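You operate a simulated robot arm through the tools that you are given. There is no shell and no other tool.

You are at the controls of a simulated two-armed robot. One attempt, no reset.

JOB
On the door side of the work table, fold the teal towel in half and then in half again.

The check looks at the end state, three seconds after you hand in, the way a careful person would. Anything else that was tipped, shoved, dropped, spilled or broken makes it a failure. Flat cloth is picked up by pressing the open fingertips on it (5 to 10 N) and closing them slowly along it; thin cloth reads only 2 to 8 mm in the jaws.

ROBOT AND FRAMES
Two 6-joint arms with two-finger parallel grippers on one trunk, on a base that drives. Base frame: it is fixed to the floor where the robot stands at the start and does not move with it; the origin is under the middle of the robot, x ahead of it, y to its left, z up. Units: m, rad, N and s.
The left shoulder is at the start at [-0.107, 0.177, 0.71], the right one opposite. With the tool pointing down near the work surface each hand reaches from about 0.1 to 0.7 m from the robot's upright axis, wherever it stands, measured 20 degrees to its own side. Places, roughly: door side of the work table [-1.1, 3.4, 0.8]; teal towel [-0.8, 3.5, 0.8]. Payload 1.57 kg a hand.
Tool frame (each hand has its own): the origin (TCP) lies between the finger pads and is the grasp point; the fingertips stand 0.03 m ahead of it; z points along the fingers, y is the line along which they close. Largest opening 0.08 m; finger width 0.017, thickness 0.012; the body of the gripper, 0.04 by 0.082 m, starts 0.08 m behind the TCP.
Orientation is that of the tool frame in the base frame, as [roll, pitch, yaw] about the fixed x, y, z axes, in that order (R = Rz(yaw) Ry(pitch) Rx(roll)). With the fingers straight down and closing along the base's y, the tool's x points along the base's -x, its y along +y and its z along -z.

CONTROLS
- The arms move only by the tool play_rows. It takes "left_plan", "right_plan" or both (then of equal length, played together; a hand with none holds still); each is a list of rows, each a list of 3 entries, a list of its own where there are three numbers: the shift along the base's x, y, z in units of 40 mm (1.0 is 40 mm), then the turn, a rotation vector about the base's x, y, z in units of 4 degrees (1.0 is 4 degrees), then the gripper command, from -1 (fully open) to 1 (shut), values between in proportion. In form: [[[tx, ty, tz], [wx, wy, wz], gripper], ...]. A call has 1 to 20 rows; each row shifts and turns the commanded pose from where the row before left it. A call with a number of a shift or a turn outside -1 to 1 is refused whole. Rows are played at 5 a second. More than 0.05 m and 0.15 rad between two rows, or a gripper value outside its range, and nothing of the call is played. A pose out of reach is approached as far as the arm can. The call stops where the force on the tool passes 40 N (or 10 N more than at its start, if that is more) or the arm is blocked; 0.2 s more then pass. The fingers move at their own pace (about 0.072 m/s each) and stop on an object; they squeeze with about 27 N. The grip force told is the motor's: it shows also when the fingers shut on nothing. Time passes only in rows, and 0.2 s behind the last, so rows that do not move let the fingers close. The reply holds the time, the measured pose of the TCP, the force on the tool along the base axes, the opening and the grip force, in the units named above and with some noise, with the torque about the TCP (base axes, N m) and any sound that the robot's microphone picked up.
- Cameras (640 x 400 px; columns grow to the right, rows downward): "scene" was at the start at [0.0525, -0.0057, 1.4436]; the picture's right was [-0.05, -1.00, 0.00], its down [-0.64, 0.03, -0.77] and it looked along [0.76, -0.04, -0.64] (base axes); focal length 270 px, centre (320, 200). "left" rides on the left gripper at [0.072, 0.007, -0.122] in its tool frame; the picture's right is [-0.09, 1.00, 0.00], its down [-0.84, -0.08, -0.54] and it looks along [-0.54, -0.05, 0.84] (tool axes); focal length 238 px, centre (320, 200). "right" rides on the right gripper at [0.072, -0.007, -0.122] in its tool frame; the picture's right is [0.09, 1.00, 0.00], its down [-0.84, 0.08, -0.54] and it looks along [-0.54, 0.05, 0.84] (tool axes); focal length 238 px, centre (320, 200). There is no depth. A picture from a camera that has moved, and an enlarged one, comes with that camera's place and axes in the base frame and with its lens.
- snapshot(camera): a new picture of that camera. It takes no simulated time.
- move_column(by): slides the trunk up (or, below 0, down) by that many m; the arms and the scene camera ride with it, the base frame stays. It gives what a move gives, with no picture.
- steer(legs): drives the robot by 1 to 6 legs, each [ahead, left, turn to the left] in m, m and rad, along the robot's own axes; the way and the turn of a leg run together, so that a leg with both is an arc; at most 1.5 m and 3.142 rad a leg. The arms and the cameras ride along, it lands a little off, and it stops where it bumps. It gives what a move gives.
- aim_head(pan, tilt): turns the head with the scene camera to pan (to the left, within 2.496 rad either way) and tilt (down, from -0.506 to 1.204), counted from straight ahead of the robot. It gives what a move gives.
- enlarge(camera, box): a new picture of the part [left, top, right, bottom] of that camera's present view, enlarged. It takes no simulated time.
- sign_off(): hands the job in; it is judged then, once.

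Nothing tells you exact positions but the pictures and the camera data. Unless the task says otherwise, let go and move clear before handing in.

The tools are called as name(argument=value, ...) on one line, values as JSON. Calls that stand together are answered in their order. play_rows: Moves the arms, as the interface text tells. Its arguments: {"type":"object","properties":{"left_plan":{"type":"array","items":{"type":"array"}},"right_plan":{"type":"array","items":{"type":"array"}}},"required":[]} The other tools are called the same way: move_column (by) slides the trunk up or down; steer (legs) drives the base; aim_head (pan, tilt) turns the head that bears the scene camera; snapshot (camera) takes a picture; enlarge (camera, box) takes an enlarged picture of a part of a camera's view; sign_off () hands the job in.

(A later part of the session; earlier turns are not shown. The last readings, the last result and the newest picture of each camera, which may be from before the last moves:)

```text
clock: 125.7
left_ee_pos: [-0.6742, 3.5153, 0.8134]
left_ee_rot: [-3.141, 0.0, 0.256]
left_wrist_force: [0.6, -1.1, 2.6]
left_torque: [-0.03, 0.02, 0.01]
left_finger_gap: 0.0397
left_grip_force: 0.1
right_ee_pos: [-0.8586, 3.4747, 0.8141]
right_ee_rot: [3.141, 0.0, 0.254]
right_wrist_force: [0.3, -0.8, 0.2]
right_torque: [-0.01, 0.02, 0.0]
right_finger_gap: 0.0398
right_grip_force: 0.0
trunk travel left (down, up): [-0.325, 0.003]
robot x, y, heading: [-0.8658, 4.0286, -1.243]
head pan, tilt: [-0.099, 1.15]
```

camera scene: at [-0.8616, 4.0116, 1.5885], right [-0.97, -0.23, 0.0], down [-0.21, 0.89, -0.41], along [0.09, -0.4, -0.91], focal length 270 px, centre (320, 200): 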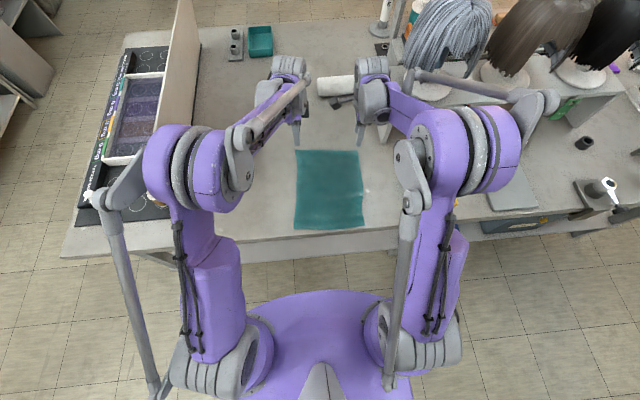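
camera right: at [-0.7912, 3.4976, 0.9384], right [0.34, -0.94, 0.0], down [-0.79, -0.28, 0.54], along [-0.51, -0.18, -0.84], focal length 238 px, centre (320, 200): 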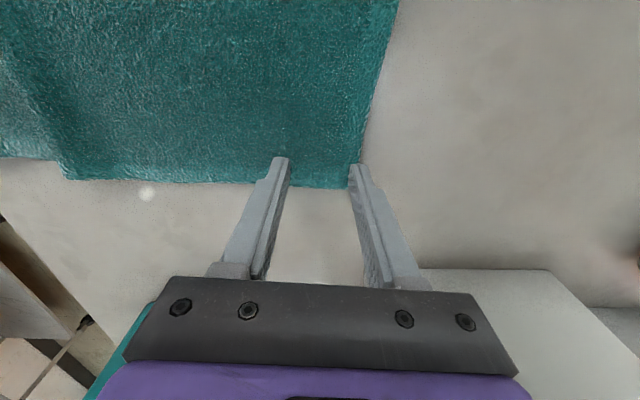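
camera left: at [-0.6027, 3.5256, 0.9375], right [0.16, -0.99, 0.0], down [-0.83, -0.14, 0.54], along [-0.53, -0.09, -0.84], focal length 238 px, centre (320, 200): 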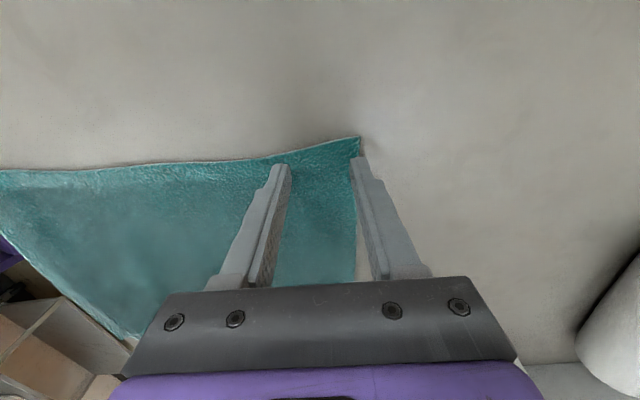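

play_rows(left_plan=[[[0, 0, -0.02], [0, 0, 0], 0], [[0, 0, 0], [0, 0, 0], 0]], right_plan=[[[0, 0, -0.035], [0, 0, 0], 0], [[0, 0, 0], [0, 0, 0], 0]])

```text
clock: 126.2
left_ee_pos: [-0.6736, 3.5153, 0.8137]
left_ee_rot: [3.14, -0.001, 0.254]
left_wrist_force: [-0.3, -1.5, 4.7]
left_torque: [0.02, 0.01, 0.02]
left_finger_gap: 0.0397
left_grip_force: 0.0
right_ee_pos: [-0.8582, 3.4755, 0.8133]
right_ee_rot: [-3.141, 0.0, 0.253]
right_wrist_force: [0.5, -0.9, 5.4]
right_torque: [0.0, 0.01, -0.01]
right_finger_gap: 0.0397
right_grip_force: 0.1
trunk travel left (down, up): [-0.325, 0.003]
robot x, y, heading: [-0.8588, 4.0265, -1.239]
head pan, tilt: [-0.099, 1.15]
```

Forces are about 5 N; I add a hair more and close slowly.

play_rows(left_plan=[[[0, 0, -0.008], [0, 0, 0], 0], [[0, 0, 0], [0, 0, 0], 0.08], [[0, 0, 0], [0, 0, 0], 0.16], [[0, 0, 0], [0, 0, 0], 0.24], [[0, 0, 0], [0, 0, 0], 0.32], [[0, 0, 0], [0, 0, 0], 0.4], [[0, 0, 0], [0, 0, 0], 0.48], [[0, 0, 0], [0, 0, 0], 0.56], [[0, 0, 0], [0, 0, 0], 0.64], [[0, 0, 0], [0, 0, 0], 0.72], [[0, 0, 0], [0, 0, 0], 0.8], [[0, 0, 0], [0, 0, 0], 0.88], [[0, 0, 0], [0, 0, 0], 0.96], [[0, 0, 0], [0, 0, 0], 1], [[0, 0, 0], [0, 0, 0], 1], [[0, 0, 0], [0, 0, 0], 1]], right_plan=[[[0, 0, -0.008], [0, 0, 0], 0], [[0, 0, 0], [0, 0, 0], 0.08], [[0, 0, 0], [0, 0, 0], 0.16], [[0, 0, 0], [0, 0, 0], 0.24], [[0, 0, 0], [0, 0, 0], 0.32], [[0, 0, 0], [0, 0, 0], 0.4], [[0, 0, 0], [0, 0, 0], 0.48], [[0, 0, 0], [0, 0, 0], 0.56], [[0, 0, 0], [0, 0, 0], 0.64], [[0, 0, 0], [0, 0, 0], 0.72], [[0, 0, 0], [0, 0, 0], 0.8], [[0, 0, 0], [0, 0, 0], 0.88], [[0, 0, 0], [0, 0, 0], 0.96], [[0, 0, 0], [0, 0, 0], 1], [[0, 0, 0], [0, 0, 0], 1], [[0, 0, 0], [0, 0, 0], 1]])

snapshot(camera="left")

snapshot(camera="right")

```text
clock: 129.7
left_ee_pos: [-0.6743, 3.515, 0.8136]
left_ee_rot: [3.14, -0.001, 0.255]
left_wrist_force: [-0.8, 0.9, 5.6]
left_torque: [0.04, 0.02, 0.02]
left_finger_gap: 0.0043
left_grip_force: 25.3
right_ee_pos: [-0.8589, 3.4752, 0.8127]
right_ee_rot: [3.14, 0.0, 0.254]
right_wrist_force: [0.8, 1.7, 8.4]
right_torque: [0.03, 0.0, -0.02]
right_finger_gap: 0.0046
right_grip_force: 25.4
trunk travel left (down, up): [-0.325, 0.003]
robot x, y, heading: [-0.861, 4.0294, -1.244]
head pan, tilt: [-0.099, 1.15]
```

```text
taken
camera left: at [-0.6033, 3.5283, 0.9348], right [0.16, -0.99, 0.0], down [-0.83, -0.14, 0.54], along [-0.53, -0.09, -0.84], focal length 238 px, centre (320, 200)
```

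left: 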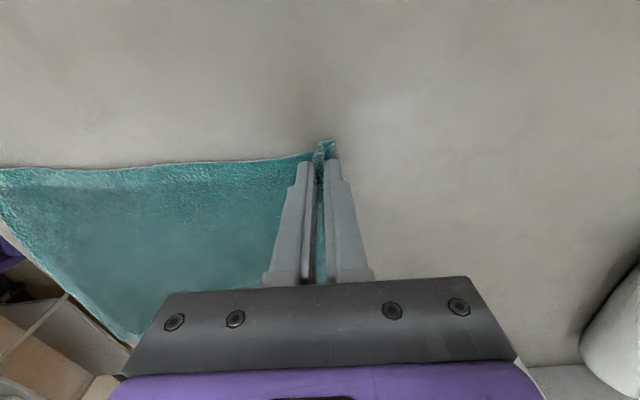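

```text
taken
camera right: at [-0.7916, 3.5005, 0.935], right [0.34, -0.94, 0.0], down [-0.79, -0.28, 0.54], along [-0.51, -0.18, -0.84], focal length 238 px, centre (320, 200)
```

right: 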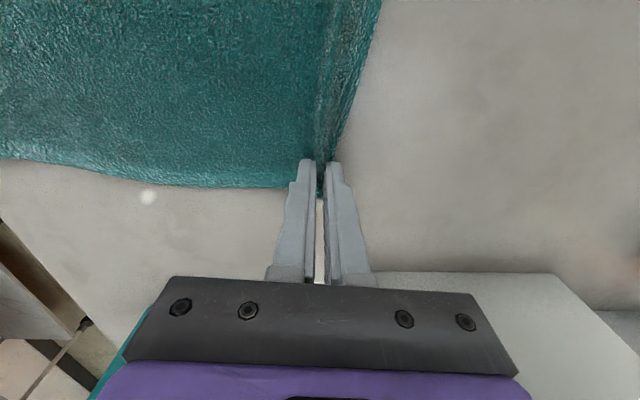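

Both far corners are pinched (4.3–4.6 mm). I lift slightly, pull the towel about 3.5 cm away from the table edge and straighten it to the table.

play_rows(left_plan=[[[0, 0, 0.12], [0, 0, 0], 1], [[0.082, -0.099, 0], [0, 0, 0.215], 1], [[0.082, -0.099, 0], [0, 0, 0.215], 1], [[0.082, -0.099, 0], [0, 0, 0.215], 1], [[0.082, -0.099, 0], [0, 0, 0.215], 1], [[0.082, -0.099, 0], [0, 0, 0.215], 1], [[0, 0, 0], [0, 0, 0], 1]], right_plan=[[[0, 0, 0.12], [0, 0, 0], 1], [[0.1125, -0.2045, 0], [0, 0, 0.215], 1], [[0.1125, -0.2045, 0], [0, 0, 0.215], 1], [[0.1125, -0.2045, 0], [0, 0, 0.215], 1], [[0.1125, -0.2045, 0], [0, 0, 0.215], 1], [[0.1125, -0.2045, 0], [0, 0, 0.215], 1], [[0, 0, 0], [0, 0, 0], 1]])

enlarge(camera="scene", box=[220, 80, 460, 230])

snapshot(camera="left")

snapshot(camera="right")

```text
clock: 131.2
left_ee_pos: [-0.6569, 3.4957, 0.8178]
left_ee_rot: [-3.141, 0.0, 0.329]
left_wrist_force: [-1.3, -0.1, -0.8]
left_torque: [-0.01, 0.0, -0.08]
left_finger_gap: 0.0044
left_grip_force: 25.2
right_ee_pos: [-0.8354, 3.4348, 0.8169]
right_ee_rot: [3.141, 0.0, 0.329]
right_wrist_force: [0.2, 0.2, 0.3]
right_torque: [-0.01, -0.01, -0.05]
right_finger_gap: 0.0047
right_grip_force: 24.6
trunk travel left (down, up): [-0.325, 0.003]
robot x, y, heading: [-0.8612, 4.0328, -1.24]
head pan, tilt: [-0.099, 1.15]
```

```text
2.67 times, centred on (340, 155) of scene
camera zoom: at [-0.8615, 4.0103, 1.5885], right [-0.97, -0.23, 0.0], down [-0.21, 0.89, -0.41], along [0.09, -0.4, -0.91], focal length 719 px, centre (267, 320)
```

zoom: 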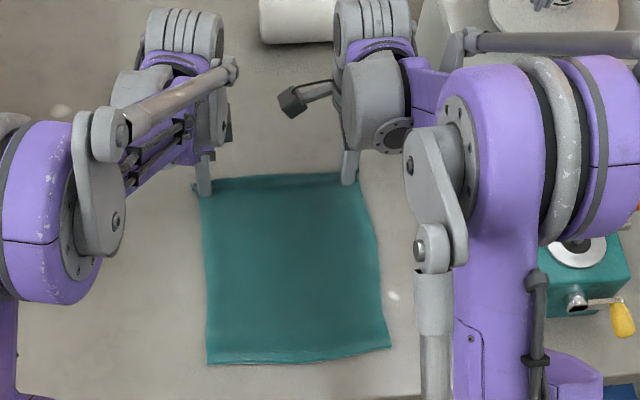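

```text
taken
camera left: at [-0.5874, 3.513, 0.939], right [0.24, -0.97, 0.0], down [-0.82, -0.2, 0.54], along [-0.53, -0.13, -0.84], focal length 238 px, centre (320, 200)
```

left: 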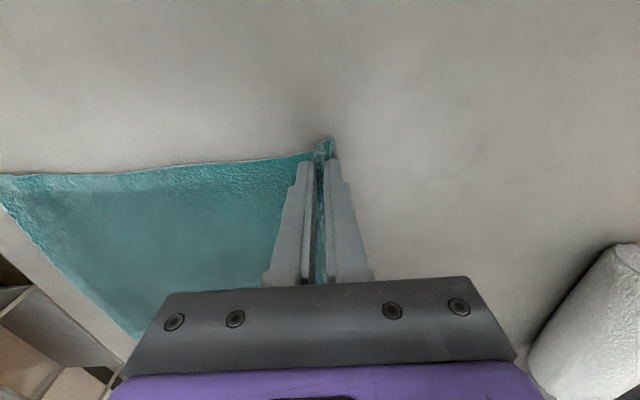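

```text
taken
camera right: at [-0.7711, 3.4641, 0.9391], right [0.41, -0.91, 0.0], down [-0.77, -0.34, 0.54], along [-0.49, -0.22, -0.84], focal length 238 px, centre (320, 200)
```

right: 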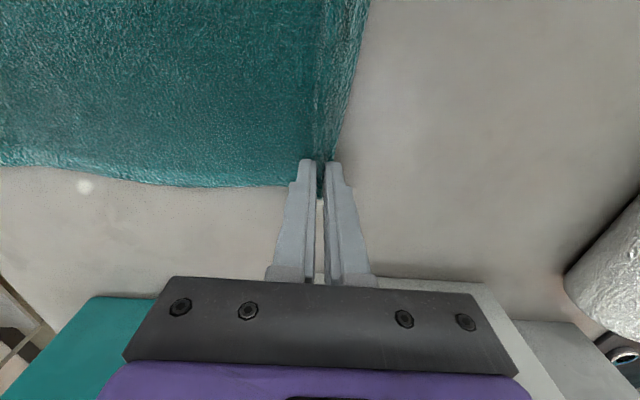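

The towel is square to the table now, near edge at v ≈ 3.762, hands at v ≈ 3.52. I start the first fold: an arc up and towards me, tilting the hands as they go; first half of the arc now.

play_rows(left_plan=[[[-0.01, 0.029, 0.391], [0, 0, 0], 1], [[-0.029, 0.086, 0.3815], [0, 0, 0], 1], [[-0.048, 0.14, 0.3625], [0, 0, 0], 1], [[-0.066, 0.192, 0.3345], [0, 0, 0], 1], [[-0.082, 0.239, 0.298], [-0.9, -0.31, 0], 1], [[-0.096, 0.279, 0.255], [-0.9, -0.31, 0], 1], [[-0.107, 0.313, 0.205], [-0.9, -0.31, 0], 1], [[-0.116, 0.339, 0.15], [-0.9, -0.31, 0], 1], [[-0.122, 0.357, 0.0915], [-0.9, -0.31, 0], 1], [[-0.1255, 0.366, 0.031], [-0.9, -0.31, 0], 1]], right_plan=[[[-0.01, 0.029, 0.391], [0, 0, 0], 1], [[-0.029, 0.086, 0.3815], [0, 0, 0], 1], [[-0.048, 0.14, 0.3625], [0, 0, 0], 1], [[-0.066, 0.192, 0.3345], [0, 0, 0], 1], [[-0.082, 0.239, 0.298], [-0.9, -0.31, 0], 1], [[-0.096, 0.279, 0.255], [-0.9, -0.31, 0], 1], [[-0.107, 0.313, 0.205], [-0.9, -0.31, 0], 1], [[-0.116, 0.339, 0.15], [-0.9, -0.31, 0], 1], [[-0.122, 0.357, 0.0915], [-0.9, -0.31, 0], 1], [[-0.1255, 0.366, 0.031], [-0.9, -0.31, 0], 1]])

enlarge(camera="scene", box=[220, 80, 460, 230])

snapshot(camera="left")

snapshot(camera="right")

```text
clock: 133.4
left_ee_pos: [-0.6889, 3.5907, 0.9168]
left_ee_rot: [2.741, 0.001, 0.33]
left_wrist_force: [-0.4, -0.4, -0.2]
left_torque: [0.05, 0.01, -0.03]
left_finger_gap: 0.0045
left_grip_force: 24.8
right_ee_pos: [-0.8694, 3.5307, 0.9186]
right_ee_rot: [2.74, -0.001, 0.328]
right_wrist_force: [1.2, -0.6, -0.3]
right_torque: [0.02, 0.04, 0.0]
right_finger_gap: 0.0045
right_grip_force: 24.9
trunk travel left (down, up): [-0.325, 0.003]
robot x, y, heading: [-0.8604, 4.0264, -1.24]
head pan, tilt: [-0.099, 1.15]
```

```text
2.67 times, centred on (340, 155) of scene
camera zoom: at [-0.8618, 4.0117, 1.5885], right [-0.97, -0.23, 0.0], down [-0.21, 0.89, -0.41], along [0.09, -0.4, -0.91], focal length 719 px, centre (267, 320)
```

zoom: 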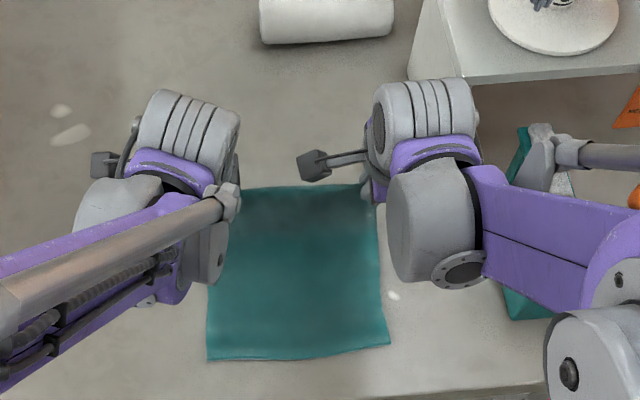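

```text
taken
camera left: at [-0.6359, 3.6532, 1.0317], right [0.21, -0.9, 0.39], down [-0.88, 0.0, 0.47], along [-0.42, -0.44, -0.79], focal length 238 px, centre (320, 200)
```

left: 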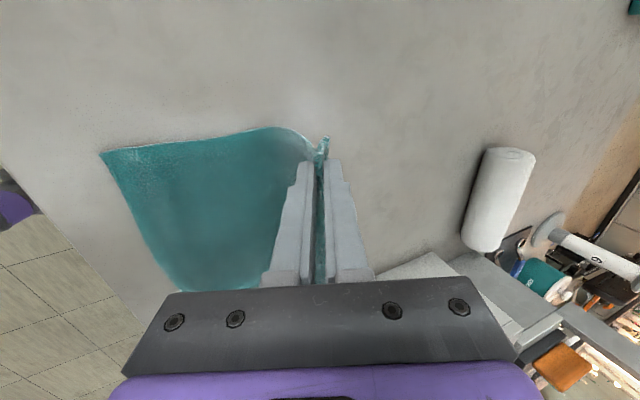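

```text
taken
camera right: at [-0.8191, 3.6038, 1.0274], right [0.38, -0.84, 0.39], down [-0.84, -0.14, 0.53], along [-0.39, -0.53, -0.76], focal length 238 px, centre (320, 200)
```

right: 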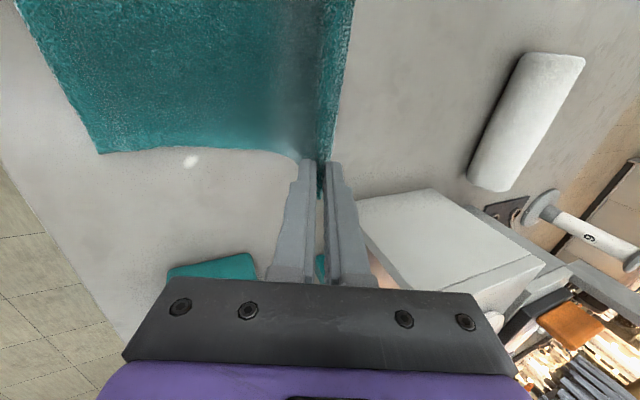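

The flap is standing up nicely and the near half has not moved. I carry it over with the second half of the arc, stopping a little above the table.

play_rows(left_plan=[[[-0.1255, 0.366, -0.031], [-0.9, -0.31, 0], 1], [[-0.122, 0.357, -0.0915], [-0.9, -0.31, 0], 1], [[-0.116, 0.339, -0.15], [-0.9, -0.31, 0], 1], [[-0.107, 0.313, -0.205], [-0.9, -0.31, 0], 1], [[-0.096, 0.279, -0.255], [-0.9, -0.31, 0], 1], [[-0.082, 0.239, -0.298], [-0.9, -0.31, 0], 1], [[-0.066, 0.192, -0.3345], [0, 0, 0], 1], [[-0.048, 0.14, -0.3625], [0, 0, 0], 1], [[-0.029, 0.086, -0.25], [0, 0, 0], 1], [[0, 0, 0], [0, 0, 0], 1]], right_plan=[[[-0.1255, 0.366, -0.031], [-0.9, -0.31, 0], 1], [[-0.122, 0.357, -0.0915], [-0.9, -0.31, 0], 1], [[-0.116, 0.339, -0.15], [-0.9, -0.31, 0], 1], [[-0.107, 0.313, -0.205], [-0.9, -0.31, 0], 1], [[-0.096, 0.279, -0.255], [-0.9, -0.31, 0], 1], [[-0.082, 0.239, -0.298], [-0.9, -0.31, 0], 1], [[-0.066, 0.192, -0.3345], [0, 0, 0], 1], [[-0.048, 0.14, -0.3625], [0, 0, 0], 1], [[-0.029, 0.086, -0.25], [0, 0, 0], 1], [[0, 0, 0], [0, 0, 0], 1]])

enlarge(camera="scene", box=[220, 80, 460, 230])

snapshot(camera="left")

snapshot(camera="right")

```text
clock: 135.7
left_ee_pos: [-0.7169, 3.6621, 0.883]
left_ee_rot: [2.344, -0.003, 0.33]
left_wrist_force: [0.0, 0.6, 0.6]
left_torque: [0.07, 0.01, -0.01]
left_finger_gap: 0.0048
left_grip_force: 25.1
left hand out of reach, approached as far as the arm can: row 6, 7, 8, 9
right_ee_pos: [-0.8923, 3.599, 0.8975]
right_ee_rot: [2.345, -0.001, 0.328]
right_wrist_force: [-0.7, 1.1, -0.8]
right_torque: [0.1, 0.02, 0.01]
right_finger_gap: 0.0043
right_grip_force: 24.8
right hand out of reach, approached as far as the arm can: row 6, 7, 8, 9
trunk travel left (down, up): [-0.325, 0.003]
robot x, y, heading: [-0.8601, 4.0272, -1.244]
head pan, tilt: [-0.099, 1.15]
```

```text
2.67 times, centred on (340, 155) of scene
camera zoom: at [-0.8613, 4.01, 1.5885], right [-0.97, -0.23, 0.0], down [-0.21, 0.89, -0.41], along [0.09, -0.4, -0.91], focal length 719 px, centre (267, 320)
```

zoom: 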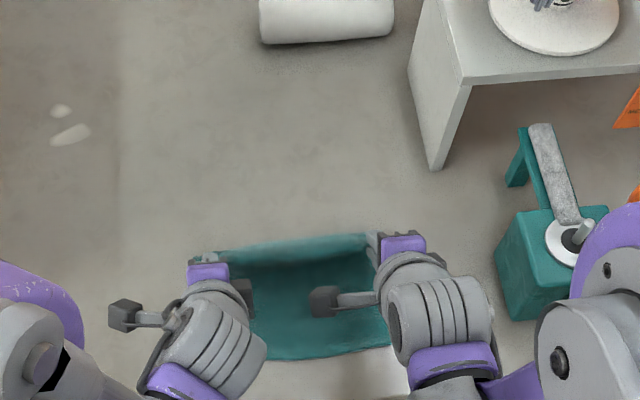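

```text
taken
camera left: at [-0.6762, 3.7641, 0.9725], right [0.14, -0.69, 0.71], down [-0.94, 0.15, 0.32], along [-0.33, -0.71, -0.62], focal length 238 px, centre (320, 200)
```

left: 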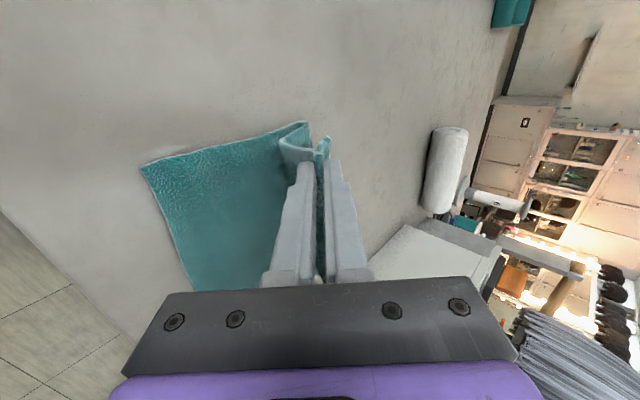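

```text
taken
camera right: at [-0.8543, 3.7088, 0.9774], right [0.31, -0.63, 0.71], down [-0.9, 0.04, 0.43], along [-0.3, -0.78, -0.55], focal length 238 px, centre (320, 200)
```

right: 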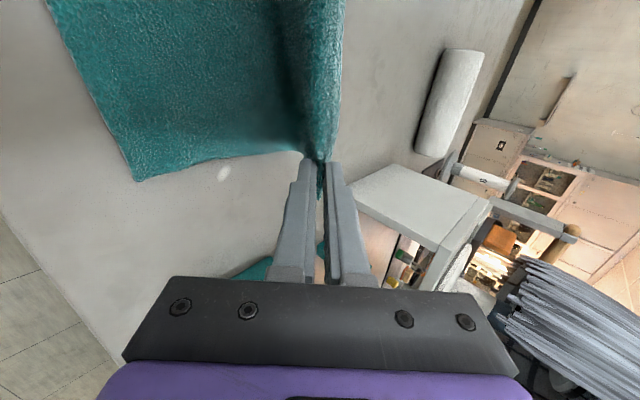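

The last rows were out of reach: the hands hang about 5 cm above their goal because tilted wrists are too close to my raised shoulders. I check where the commanded pose stands with a no-motion row.

play_rows(left_plan=[[[0, 0, 0], [0, 0, 0], 1]], right_plan=[[[0, 0, 0], [0, 0, 0], 1]])

```text
clock: 136.1
left_ee_pos: [-0.7179, 3.6623, 0.8838]
left_ee_rot: [2.344, -0.001, 0.329]
left_wrist_force: [0.2, -0.4, -0.3]
left_torque: [0.04, 0.02, 0.0]
left_finger_gap: 0.0044
left_grip_force: 25.3
right_ee_pos: [-0.8912, 3.5987, 0.8975]
right_ee_rot: [2.345, -0.003, 0.328]
right_wrist_force: [0.2, 0.1, -0.4]
right_torque: [0.05, 0.02, 0.02]
right_finger_gap: 0.0044
right_grip_force: 25.6
trunk travel left (down, up): [-0.325, 0.003]
robot x, y, heading: [-0.861, 4.027, -1.238]
head pan, tilt: [-0.099, 1.15]
```

The command re-synced to the actual pose. I lower the trunk by 4 cm (hands ride down with it), which also gives the tilted wrists more room.

move_column(by=-0.04)

play_rows(left_plan=[[[-0.08, 0.236, 0], [0.5, 0.17, 0], 1], [[-0.08, 0.236, -0.1], [0.5, 0.17, 0], 1], [[0, 0, 0], [0.5, 0.17, 0], 1], [[0, 0, 0], [0, 0, 0], 1]], right_plan=[[[-0.08, 0.236, -0.15], [0.5, 0.17, 0], 1], [[-0.08, 0.236, -0.25], [0.5, 0.17, 0], 1], [[0, 0, 0], [0.5, 0.17, 0], 1], [[0, 0, 0], [0, 0, 0], 1]])

snapshot(camera="left")

snapshot(camera="right")

```text
clock: 136.9
left_ee_pos: [-0.7165, 3.6593, 0.8434]
left_ee_rot: [2.345, -0.001, 0.331]
left_wrist_force: [0.0, -0.1, 0.5]
left_torque: [0.1, -0.01, 0.0]
left_finger_gap: 0.0047
left_grip_force: 24.7
right_ee_pos: [-0.8914, 3.5959, 0.8567]
right_ee_rot: [2.346, -0.004, 0.328]
right_wrist_force: [-0.1, -0.2, -0.5]
right_torque: [0.11, 0.04, 0.01]
right_finger_gap: 0.0042
right_grip_force: 25.3
trunk travel left (down, up): [-0.285, 0.043]
robot x, y, heading: [-0.8601, 4.0279, -1.239]
head pan, tilt: [-0.099, 1.15]
```

```text
clock: 137.9
left_ee_pos: [-0.7241, 3.6808, 0.8391]
left_ee_rot: [2.455, -0.002, 0.331]
left_wrist_force: [1.3, -0.5, 0.0]
left_torque: [-0.02, 0.0, 0.05]
left_finger_gap: 0.0042
left_grip_force: 25.0
right_ee_pos: [-0.8983, 3.618, 0.8407]
right_ee_rot: [2.457, -0.005, 0.329]
right_wrist_force: [-0.3, 1.0, -0.2]
right_torque: [-0.04, -0.01, 0.02]
right_finger_gap: 0.0046
right_grip_force: 25.2
trunk travel left (down, up): [-0.285, 0.043]
robot x, y, heading: [-0.8573, 4.028, -1.241]
head pan, tilt: [-0.099, 1.15]
```

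```text
taken
camera left: at [-0.6799, 3.773, 0.9375], right [0.16, -0.76, 0.63], down [-0.92, 0.11, 0.37], along [-0.35, -0.64, -0.68], focal length 238 px, centre (320, 200)
```

left: 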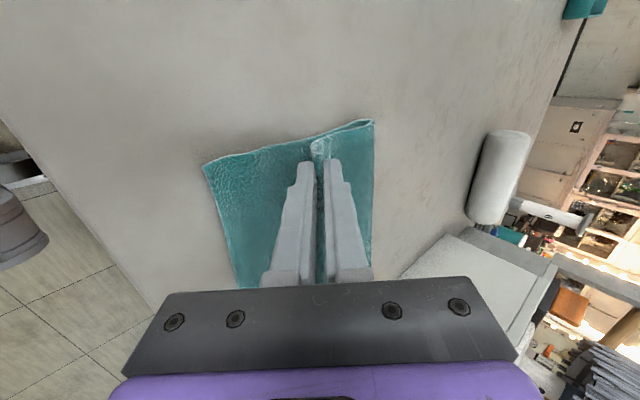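

```text
taken
camera right: at [-0.8578, 3.7189, 0.9312], right [0.33, -0.7, 0.63], down [-0.89, 0.0, 0.47], along [-0.32, -0.71, -0.62], focal length 238 px, centre (320, 200)
```

right: 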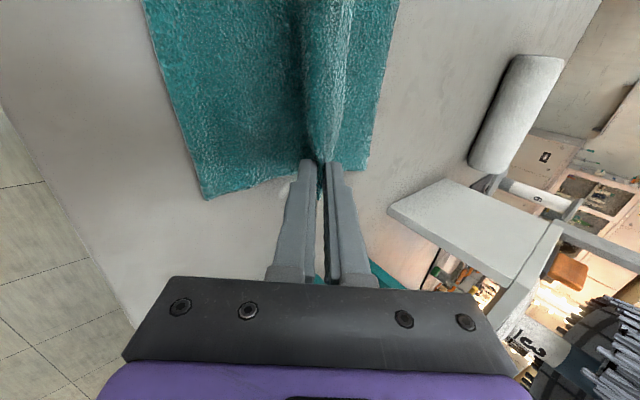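

The upper layer is now lying over the lower one. I lower the last centimetre or two gently.

play_rows(left_plan=[[[-0.01, 0.03, -0.12], [0, 0, 0], 1], [[-0.01, 0.03, -0.12], [0, 0, 0], 1], [[-0.01, 0.03, -0.1], [0, 0, 0], 1], [[0, 0, 0], [0, 0, 0], 1]], right_plan=[[[-0.015, 0.045, -0.14], [0, 0, 0], 1], [[-0.015, 0.045, -0.12], [0, 0, 0], 1], [[-0.01, 0.03, -0.12], [0, 0, 0], 1], [[0, 0, 0], [0, 0, 0], 1]])

```text
clock: 138.9
left_ee_pos: [-0.7265, 3.6851, 0.826]
left_ee_rot: [2.455, -0.001, 0.329]
left_wrist_force: [0.6, 0.6, -0.2]
left_torque: [-0.02, -0.02, -0.01]
left_finger_gap: 0.0047
left_grip_force: 24.8
right_ee_pos: [-0.8997, 3.623, 0.8253]
right_ee_rot: [2.454, -0.002, 0.327]
right_wrist_force: [-0.7, 0.4, -0.5]
right_torque: [-0.02, 0.02, 0.0]
right_finger_gap: 0.0046
right_grip_force: 25.0
trunk travel left (down, up): [-0.285, 0.043]
robot x, y, heading: [-0.8607, 4.0294, -1.241]
head pan, tilt: [-0.099, 1.15]
```

play_rows(left_plan=[[[0, 0, -0.06], [0, 0, 0], 1], [[0, 0, -0.05], [0, 0, 0], 1], [[0, 0, 0], [0, 0, 0], 1]], right_plan=[[[0, 0, -0.06], [0, 0, 0], 1], [[0, 0, -0.05], [0, 0, 0], 1], [[0, 0, 0], [0, 0, 0], 1]])

snapshot(camera="left")

snapshot(camera="right")

```text
clock: 139.7
left_ee_pos: [-0.7255, 3.6852, 0.8219]
left_ee_rot: [2.453, -0.001, 0.33]
left_wrist_force: [-0.7, -0.8, 0.1]
left_torque: [-0.02, -0.01, -0.01]
left_finger_gap: 0.0044
left_grip_force: 25.0
right_ee_pos: [-0.9011, 3.6219, 0.8219]
right_ee_rot: [2.454, -0.005, 0.327]
right_wrist_force: [0.1, 0.4, -1.4]
right_torque: [-0.08, -0.01, -0.01]
right_finger_gap: 0.0048
right_grip_force: 24.7
trunk travel left (down, up): [-0.285, 0.043]
robot x, y, heading: [-0.8616, 4.0243, -1.241]
head pan, tilt: [-0.099, 1.15]
```

```text
taken
camera left: at [-0.6807, 3.7768, 0.9196], right [0.16, -0.76, 0.63], down [-0.92, 0.11, 0.37], along [-0.35, -0.64, -0.68], focal length 238 px, centre (320, 200)
```

left: 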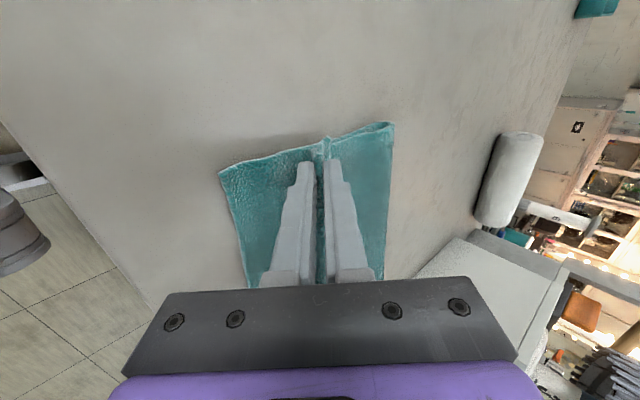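

```text
taken
camera right: at [-0.8591, 3.7238, 0.9116], right [0.33, -0.7, 0.63], down [-0.89, 0.0, 0.47], along [-0.32, -0.71, -0.62], focal length 238 px, centre (320, 200)
```

right: 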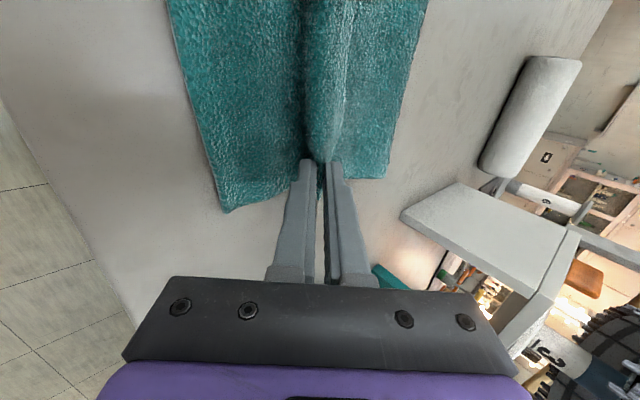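

The fold crease lies at v ≈ 3.61 and the near edge at 3.764, as planned. The fingertips are about 1.5 cm short of where they should set the edge down, so I move that bit towards me and lower to contact.

play_rows(left_plan=[[[-0.057, 0.166, 0], [0, 0, 0], 1], [[-0.057, 0.166, 0], [0, 0, 0], 1], [[0, 0, -0.06], [0, 0, 0], 1], [[0, 0, -0.05], [0, 0, 0], 1], [[0, 0, 0], [0, 0, 0], 1]], right_plan=[[[-0.057, 0.166, 0], [0, 0, 0], 1], [[-0.057, 0.166, 0], [0, 0, 0], 1], [[0, 0, -0.06], [0, 0, 0], 1], [[0, 0, -0.05], [0, 0, 0], 1], [[0, 0, 0], [0, 0, 0], 1]])

snapshot(camera="left")

snapshot(camera="right")

```text
clock: 140.9
left_ee_pos: [-0.7292, 3.6982, 0.8164]
left_ee_rot: [2.455, 0.0, 0.33]
left_wrist_force: [0.3, 0.2, -0.4]
left_torque: [-0.06, -0.02, -0.01]
left_finger_gap: 0.0045
left_grip_force: 25.3
right_ee_pos: [-0.9042, 3.6348, 0.8175]
right_ee_rot: [2.459, -0.004, 0.328]
right_wrist_force: [-0.6, 0.4, 0.2]
right_torque: [-0.05, -0.02, -0.01]
right_finger_gap: 0.0044
right_grip_force: 25.2
trunk travel left (down, up): [-0.285, 0.043]
robot x, y, heading: [-0.8636, 4.0299, -1.241]
head pan, tilt: [-0.099, 1.15]
```

```text
taken
camera left: at [-0.6854, 3.7897, 0.915], right [0.16, -0.76, 0.63], down [-0.92, 0.11, 0.37], along [-0.35, -0.64, -0.68], focal length 238 px, centre (320, 200)
```

left: 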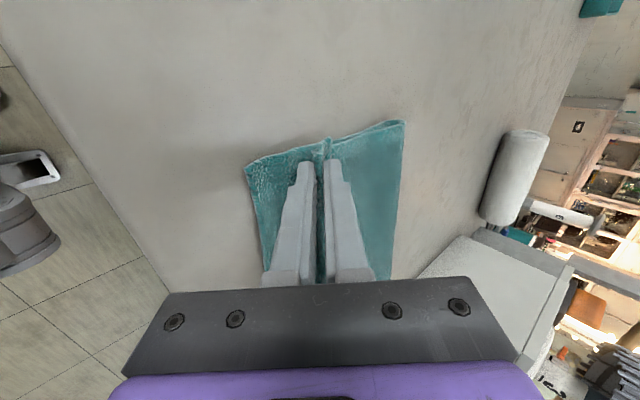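

```text
taken
camera right: at [-0.8638, 3.7358, 0.909], right [0.33, -0.7, 0.63], down [-0.88, 0.0, 0.47], along [-0.33, -0.71, -0.62], focal length 238 px, centre (320, 200)
```

right: 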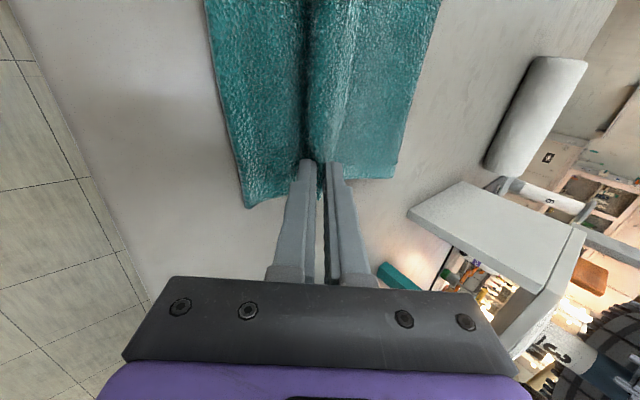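

play_rows(left_plan=[[[0, 0, -0.05], [0, 0, 0], 1], [[0, 0, 0], [0, 0, 0], 1]], right_plan=[[[0, 0, -0.05], [0, 0, 0], 1], [[0, 0, 0], [0, 0, 0], 1]])

```text
clock: 141.5
left_ee_pos: [-0.7298, 3.6972, 0.8157]
left_ee_rot: [2.455, -0.001, 0.33]
left_wrist_force: [0.3, 0.1, 2.7]
left_torque: [-0.05, -0.02, 0.01]
left_finger_gap: 0.0044
left_grip_force: 24.9
right_ee_pos: [-0.9041, 3.6328, 0.8191]
right_ee_rot: [2.455, -0.005, 0.328]
right_wrist_force: [-0.3, 1.1, -0.7]
right_torque: [-0.05, -0.02, -0.02]
right_finger_gap: 0.0047
right_grip_force: 25.1
right hand out of reach, approached as far as the arm can: row 1
trunk travel left (down, up): [-0.285, 0.043]
robot x, y, heading: [-0.862, 4.028, -1.239]
head pan, tilt: [-0.099, 1.15]
```

Left is in contact; the right hand hit its reach limit, so I untilt it a few degrees while lowering it.

play_rows(right_plan=[[[0, 0, 0], [0.6, 0.2, 0], 1], [[0, 0, -0.05], [0.6, 0.2, 0], 1], [[0, 0, -0.05], [0, 0, 0], 1], [[0, 0, 0], [0, 0, 0], 1]])

```text
clock: 142.5
left_ee_pos: [-0.729, 3.6977, 0.8155]
left_ee_rot: [2.453, -0.002, 0.329]
left_wrist_force: [-1.1, -0.5, 0.9]
left_torque: [-0.02, -0.01, -0.01]
left_finger_gap: 0.0042
left_grip_force: 25.0
right_ee_pos: [-0.9033, 3.6336, 0.8153]
right_ee_rot: [2.54, -0.003, 0.327]
right_wrist_force: [0.2, -2.0, 9.3]
right_torque: [-0.22, -0.03, -0.01]
right_finger_gap: 0.0044
right_grip_force: 25.5
trunk travel left (down, up): [-0.285, 0.043]
robot x, y, heading: [-0.8628, 4.0303, -1.239]
head pan, tilt: [-0.099, 1.15]
```

Both tips touch. Now I open a little while rising slightly, then back the fingers out along their own axis so that the edge is drawn flat towards me.

play_rows(left_plan=[[[0, 0, 0.02], [0, 0, 0], 0.9], [[0, 0, 0.04], [0, 0, 0], 0.8], [[0, 0, 0.04], [0, 0, 0], 0.7], [[0, 0, 0], [0, 0, 0], 0.7], [[-0.051, 0.149, 0.193], [0, 0, 0], 0.65], [[-0.051, 0.149, 0.193], [0, 0, 0], 0.6], [[-0.051, 0.149, 0.193], [0, 0, 0], 0.55], [[-0.051, 0.149, 0.193], [0, 0, 0], 0.5], [[-0.051, 0.149, 0.193], [0, 0, 0], 0.4], [[-0.051, 0.149, 0.193], [0, 0, 0], 0.3]], right_plan=[[[0, 0, 0.04], [0, 0, 0], 0.9], [[0, 0, 0.04], [0, 0, 0], 0.8], [[0, 0, 0.04], [0, 0, 0], 0.7], [[0, 0, 0], [0, 0, 0], 0.7], [[-0.051, 0.149, 0.193], [0, 0, 0], 0.65], [[-0.051, 0.149, 0.193], [0, 0, 0], 0.6], [[-0.051, 0.149, 0.193], [0, 0, 0], 0.55], [[-0.051, 0.149, 0.193], [0, 0, 0], 0.5], [[-0.051, 0.149, 0.193], [0, 0, 0], 0.4], [[-0.051, 0.149, 0.193], [0, 0, 0], 0.3]])

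snapshot(camera="left")

snapshot(camera="right")

enlarge(camera="scene", box=[220, 80, 460, 230])

```text
clock: 144.7
left_ee_pos: [-0.7416, 3.7338, 0.8661]
left_ee_rot: [2.455, 0.0, 0.331]
left_wrist_force: [-0.4, 0.5, -1.1]
left_torque: [-0.01, -0.01, 0.0]
left_finger_gap: 0.0281
left_grip_force: 0.1
right_ee_pos: [-0.9159, 3.6702, 0.8655]
right_ee_rot: [2.541, -0.003, 0.329]
right_wrist_force: [-0.1, 0.2, 0.0]
right_torque: [-0.01, -0.03, 0.01]
right_finger_gap: 0.028
right_grip_force: 0.1
trunk travel left (down, up): [-0.285, 0.043]
robot x, y, heading: [-0.86, 4.0299, -1.24]
head pan, tilt: [-0.099, 1.15]
```

```text
taken
camera left: at [-0.6975, 3.8263, 0.9638], right [0.16, -0.76, 0.63], down [-0.92, 0.11, 0.37], along [-0.35, -0.64, -0.68], focal length 238 px, centre (320, 200)
```

left: 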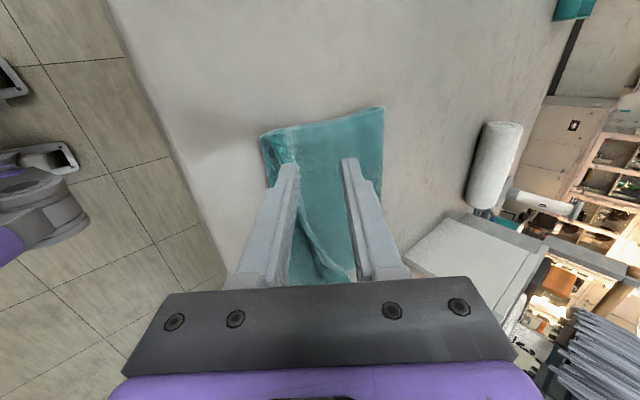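

```text
taken
camera right: at [-0.8726, 3.7648, 0.9627], right [0.35, -0.75, 0.56], down [-0.87, -0.04, 0.49], along [-0.34, -0.66, -0.67], focal length 238 px, centre (320, 200)
```

right: 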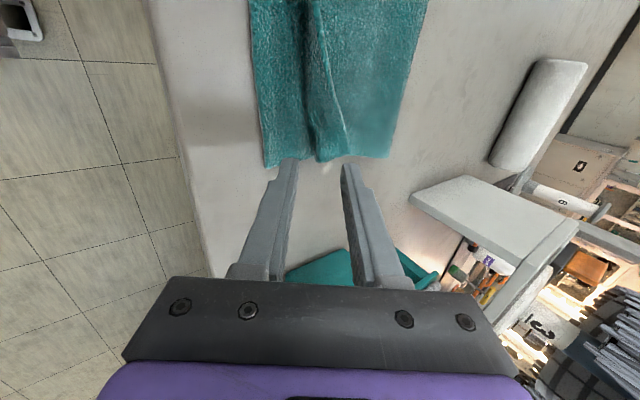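

```text
2.67 times, centred on (340, 155) of scene
camera zoom: at [-0.8608, 4.0093, 1.5467], right [-0.97, -0.23, 0.0], down [-0.21, 0.89, -0.41], along [0.09, -0.4, -0.91], focal length 719 px, centre (267, 320)
```

zoom: 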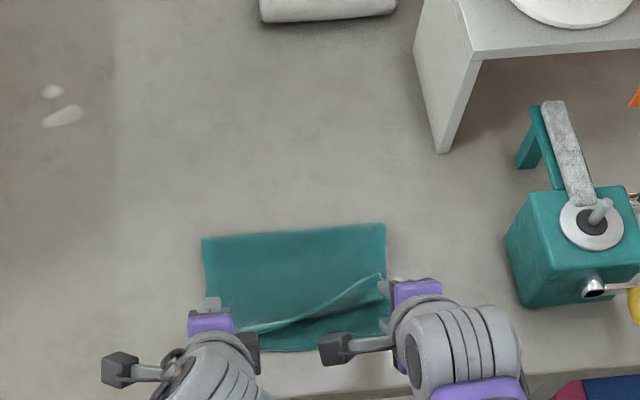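

Released. The upper edge seems partly turned back near the right; I back the hands up and away to look at the whole towel.

play_rows(left_plan=[[[0.1, 0.1, 0.6], [0.9, 0.31, 0], -0.5], [[0.2, 0.1, 0.8], [0.9, 0.31, 0], -0.5], [[0.5, 0.2, 0.8], [0.9, 0.31, 0], -0.5], [[0.8, 0.3, 0.4], [0.9, 0.31, 0], -0.5], [[0.8, 0.3, 0], [0.9, 0.31, 0], -0.5], [[0.8, 0.3, 0], [0.9, 0.31, 0], -0.5], [[0, 0, 0], [0.9, 0.31, 0], -0.5], [[0, 0, 0], [0.9, 0.31, 0], -0.5], [[0, 0, 0], [0.9, 0.31, 0], -0.5], [[0, 0, 0], [0.9, 0.31, 0], -0.5]], right_plan=[[[-0.1, 0.1, 0.6], [0.9, 0.31, 0], -0.5], [[-0.2, 0.1, 0.8], [0.9, 0.31, 0], -0.5], [[-0.2, 0.1, 0.8], [0.9, 0.31, 0], -0.5], [[-0.2, 0.2, 0.8], [0.9, 0.31, 0], -0.5], [[-0.2, 0.2, 0.4], [0.9, 0.31, 0], -0.5], [[0, 0, 0], [0.9, 0.31, 0], -0.5], [[0, 0, 0], [0.9, 0.31, 0], -0.5], [[0, 0, 0], [0.9, 0.31, 0], -0.5], [[0, 0, 0], [0.9, 0.31, 0], -0.5], [[0, 0, 0], [0, 0, 0], -0.5]])

enlarge(camera="scene", box=[220, 100, 460, 250])

snapshot(camera="right")

snapshot(camera="left")

```text
clock: 146.9
left_ee_pos: [-0.6136, 3.7857, 0.9691]
left_ee_rot: [3.121, 0.001, 0.33]
left_wrist_force: [-0.5, 0.0, -0.8]
left_torque: [-0.02, -0.01, 0.0]
left_finger_gap: 0.0599
left_grip_force: 0.0
right_ee_pos: [-0.9524, 3.6987, 1.0018]
right_ee_rot: [3.141, 0.0, 0.327]
right_wrist_force: [0.5, 0.5, -0.9]
right_torque: [0.01, 0.02, 0.01]
right_finger_gap: 0.0599
right_grip_force: 0.1
trunk travel left (down, up): [-0.285, 0.043]
robot x, y, heading: [-0.8583, 4.0221, -1.244]
head pan, tilt: [-0.099, 1.15]
```

```text
2.67 times, centred on (340, 175) of scene
camera zoom: at [-0.8607, 4.008, 1.5468], right [-0.97, -0.23, 0.0], down [-0.21, 0.89, -0.41], along [0.09, -0.4, -0.91], focal length 719 px, centre (267, 267)
```

zoom: 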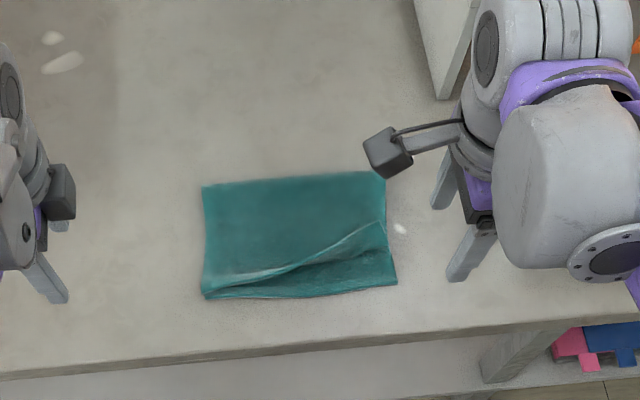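

```text
taken
camera right: at [-0.8872, 3.7275, 1.1231], right [0.41, -0.91, 0.0], down [-0.77, -0.34, 0.54], along [-0.49, -0.22, -0.84], focal length 238 px, centre (320, 200)
```

right: 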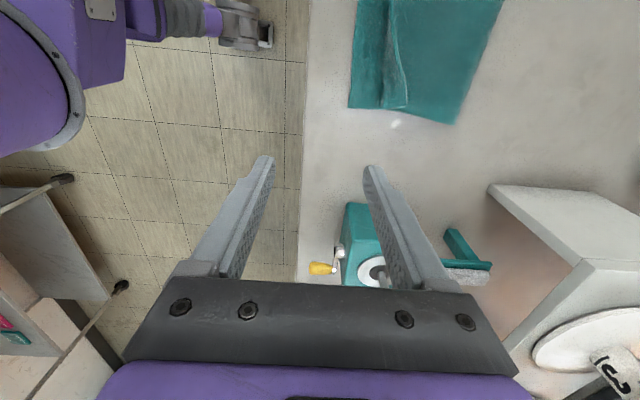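

```text
taken
camera left: at [-0.5445, 3.8053, 1.0909], right [0.23, -0.97, 0.02], down [-0.82, -0.19, 0.54], along [-0.52, -0.14, -0.84], focal length 238 px, centre (320, 200)
```

left: 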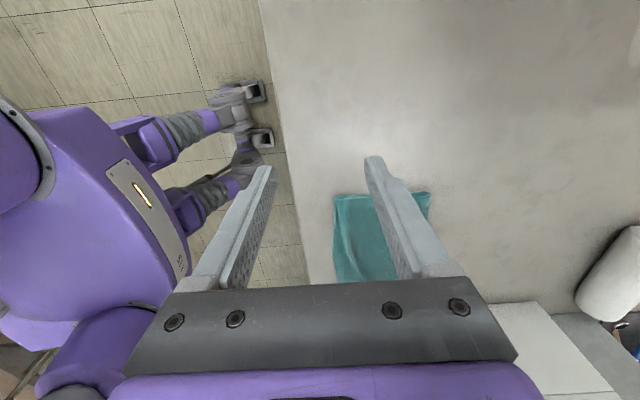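

enlarge(camera="scene", box=[284, 155, 380, 215])

enlarge(camera="right", box=[320, 0, 520, 125])

```text
6.67 times, centred on (332, 185) of scene
camera zoom: at [-0.8607, 4.008, 1.5468], right [-0.97, -0.23, 0.0], down [-0.21, 0.89, -0.41], along [0.09, -0.4, -0.91], focal length 1796 px, centre (240, 300)
```

zoom: 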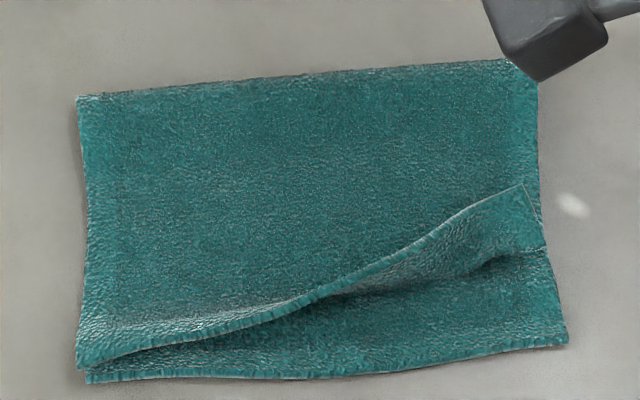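

```text
3.20 times, centred on (420, 62) of right
camera zoom: at [-0.8872, 3.7275, 1.1231], right [0.41, -0.91, 0.0], down [-0.77, -0.34, 0.54], along [-0.49, -0.22, -0.84], focal length 763 px, centre (0, 640)
```

zoom: 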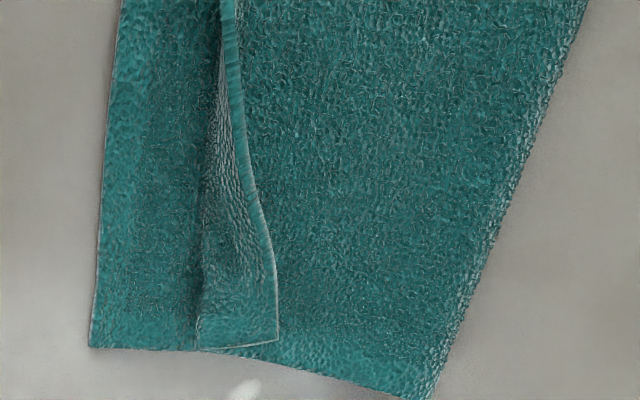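

The half fold is good: crease square, upper edge within about 8 mm of the lower edge on the left. Only the upper right corner is turned back about 3.5 cm, which I'll flip open; I turn the right wrist back 90° for that (and for the second fold) and park the left hand higher.

play_rows(left_plan=[[[0.3, 0.1, 0.5], [0, 0, 0], -0.5], [[0.3, 0.1, 0.5], [0, 0, 0], -0.5], [[0.3, 0.1, 0.5], [0, 0, 0], -0.5], [[0.3, 0.1, 0.5], [0, 0, 0], -0.5], [[0.3, 0.1, 0.5], [0, 0, 0], -0.5], [[0.3, 0.1, 0.5], [0, 0, 0], -0.5], [[0, 0, 0], [0, 0, 0], -0.5], [[0, 0, 0], [0, 0, 0], -0.5], [[0, 0, 0], [0, 0, 0], -0.5], [[0, 0, 0], [0, 0, 0], -0.5], [[0, 0, 0], [0, 0, 0], -0.5], [[0, 0, 0], [0, 0, 0], -0.5]], right_plan=[[[0, 0, 0], [0, 0, 1], 0], [[0, 0, 0], [0, 0, 1], 0], [[0, 0, 0], [0, 0, 1], 0], [[0, 0, 0], [0, 0, 1], 0], [[0, 0, 0], [0, 0, 1], 0], [[0, 0, 0], [0, 0, 1], 0], [[0, 0, 0], [0, 0, 1], 0], [[0, 0, 0], [0, 0, 1], 0], [[0, 0, 0], [0, 0, 1], 0], [[0, 0, 0], [0, 0, 1], 0], [[0, 0, 0], [0, 0, 1], 0], [[0, 0, 0], [0, 0, 1], 0]])

play_rows(right_plan=[[[0, 0, 0], [0, 0, 1], 0], [[0, 0, 0], [0, 0, 1], 0], [[0, 0, 0], [0, 0, 1], 0], [[0, 0, 0], [0, 0, 1], 0], [[0, 0, 0], [0, 0, 1], 0], [[0, 0, 0], [0, 0, 1], 0], [[0, 0, 0], [0, 0, 1], 0], [[0, 0, 0], [0, 0, 1], 0], [[0, 0, 0], [0, 0, 1], 0], [[0, 0, 0], [0, 0, 1], 0], [[0, 0, 0], [0, 0, 0.5], 0]])

snapshot(camera="right")

snapshot(camera="scene")

```text
clock: 149.5
left_ee_pos: [-0.5412, 3.8092, 1.09]
left_ee_rot: [3.12, 0.001, 0.332]
left_wrist_force: [-0.6, 0.1, -0.2]
left_torque: [-0.01, -0.02, -0.01]
left_finger_gap: 0.06
left_grip_force: 0.1
right_ee_pos: [-0.9513, 3.698, 1.0014]
right_ee_rot: [3.141, -0.001, 1.164]
right_wrist_force: [-0.2, 0.8, 0.1]
right_torque: [-0.02, 0.04, -0.01]
right_finger_gap: 0.04
right_grip_force: 0.2
trunk travel left (down, up): [-0.285, 0.043]
robot x, y, heading: [-0.8621, 4.0294, -1.24]
head pan, tilt: [-0.099, 1.15]
```

```text
clock: 151.9
left_ee_pos: [-0.5425, 3.8089, 1.0904]
left_ee_rot: [3.12, -0.001, 0.329]
left_wrist_force: [-0.1, -0.6, -0.2]
left_torque: [0.01, -0.03, 0.05]
left_finger_gap: 0.06
left_grip_force: 0.1
right_ee_pos: [-0.9517, 3.6985, 1.0009]
right_ee_rot: [-3.141, 0.0, 1.9]
right_wrist_force: [-0.9, 0.5, 0.0]
right_torque: [-0.03, -0.01, 0.02]
right_finger_gap: 0.0398
right_grip_force: 0.1
trunk travel left (down, up): [-0.285, 0.043]
robot x, y, heading: [-0.8609, 4.0294, -1.244]
head pan, tilt: [-0.099, 1.15]
```

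```text
taken
camera right: at [-0.9824, 3.7641, 1.1233], right [0.91, 0.41, 0.0], down [0.34, -0.77, 0.54], along [0.22, -0.49, -0.84], focal length 238 px, centre (320, 200)
```

right: 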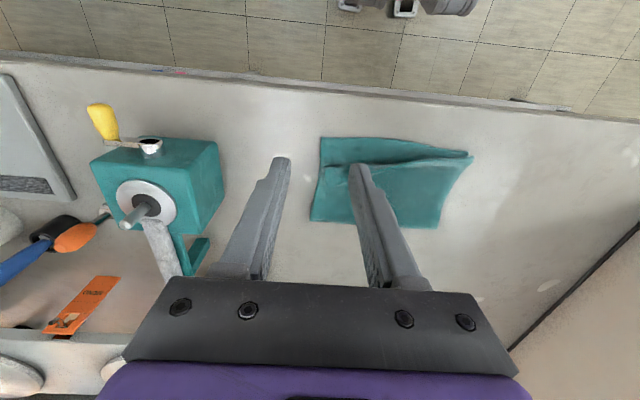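

```text
taken
camera scene: at [-0.8607, 4.0082, 1.5468], right [-0.97, -0.23, 0.0], down [-0.21, 0.89, -0.41], along [0.09, -0.4, -0.91], focal length 270 px, centre (320, 200)
```

scene: 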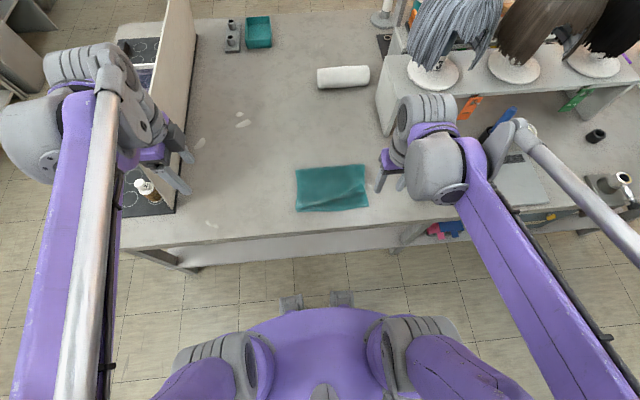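

The dog-ear is clearly visible from the right wrist camera. I bring the right fingers down just behind (beyond) the turned-back edge so I can push it over towards me.

play_rows(right_plan=[[[0.453, -0.598, -0.705], [0, 0, 0], 0], [[0.453, -0.598, -0.705], [0, 0, 0], 0], [[0.453, -0.598, -0.705], [0, 0, 0], 0], [[0.453, -0.598, -0.705], [0, 0, 0], 0], [[0.453, -0.598, -0.705], [0, 0, 0], 0], [[0, 0, 0], [0, 0, 0], 0]])

snapshot(camera="right")

```text
clock: 153.3
left_ee_pos: [-0.5411, 3.81, 1.0904]
left_ee_rot: [3.119, 0.001, 0.33]
left_wrist_force: [0.2, -0.3, -0.3]
left_torque: [-0.04, 0.0, 0.01]
left_finger_gap: 0.0602
left_grip_force: 0.0
right_ee_pos: [-0.8622, 3.5776, 0.8598]
right_ee_rot: [3.141, 0.002, 1.895]
right_wrist_force: [1.0, 0.4, 0.8]
right_torque: [0.0, 0.02, 0.0]
right_finger_gap: 0.0402
right_grip_force: 0.0
trunk travel left (down, up): [-0.285, 0.043]
robot x, y, heading: [-0.8621, 4.0268, -1.238]
head pan, tilt: [-0.099, 1.15]
```

```text
taken
camera right: at [-0.8922, 3.6446, 0.9821], right [0.91, 0.41, 0.0], down [0.34, -0.77, 0.54], along [0.22, -0.49, -0.84], focal length 238 px, centre (320, 200)
```

right: 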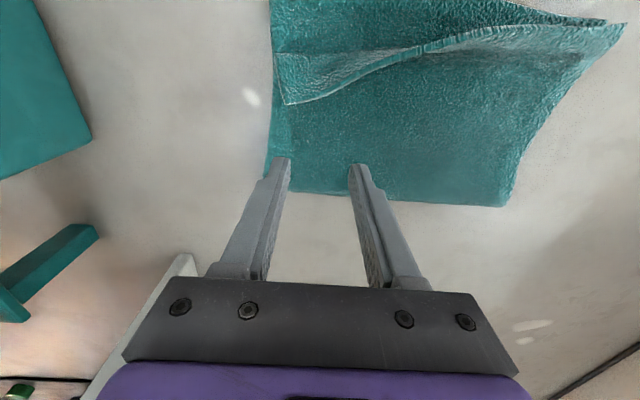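

play_rows(right_plan=[[[0, 0, -0.6], [0, 0, 0], 0], [[0, 0, -0.4], [0, 0, 0], 0], [[0, 0, -0.05], [0, 0, 0], 0], [[0, 0, 0], [0, 0, 0], 0]])

```text
clock: 154.3
left_ee_pos: [-0.5418, 3.8084, 1.0893]
left_ee_rot: [3.118, 0.001, 0.33]
left_wrist_force: [-0.9, 0.1, 1.0]
left_torque: [0.01, 0.01, -0.03]
left_finger_gap: 0.06
left_grip_force: 0.0
right_ee_pos: [-0.8617, 3.5778, 0.8178]
right_ee_rot: [-3.142, 0.001, 1.896]
right_wrist_force: [-0.1, -0.3, 1.4]
right_torque: [-0.02, 0.0, -0.03]
right_finger_gap: 0.0398
right_grip_force: 0.1
trunk travel left (down, up): [-0.285, 0.043]
robot x, y, heading: [-0.8609, 4.0272, -1.243]
head pan, tilt: [-0.099, 1.15]
```

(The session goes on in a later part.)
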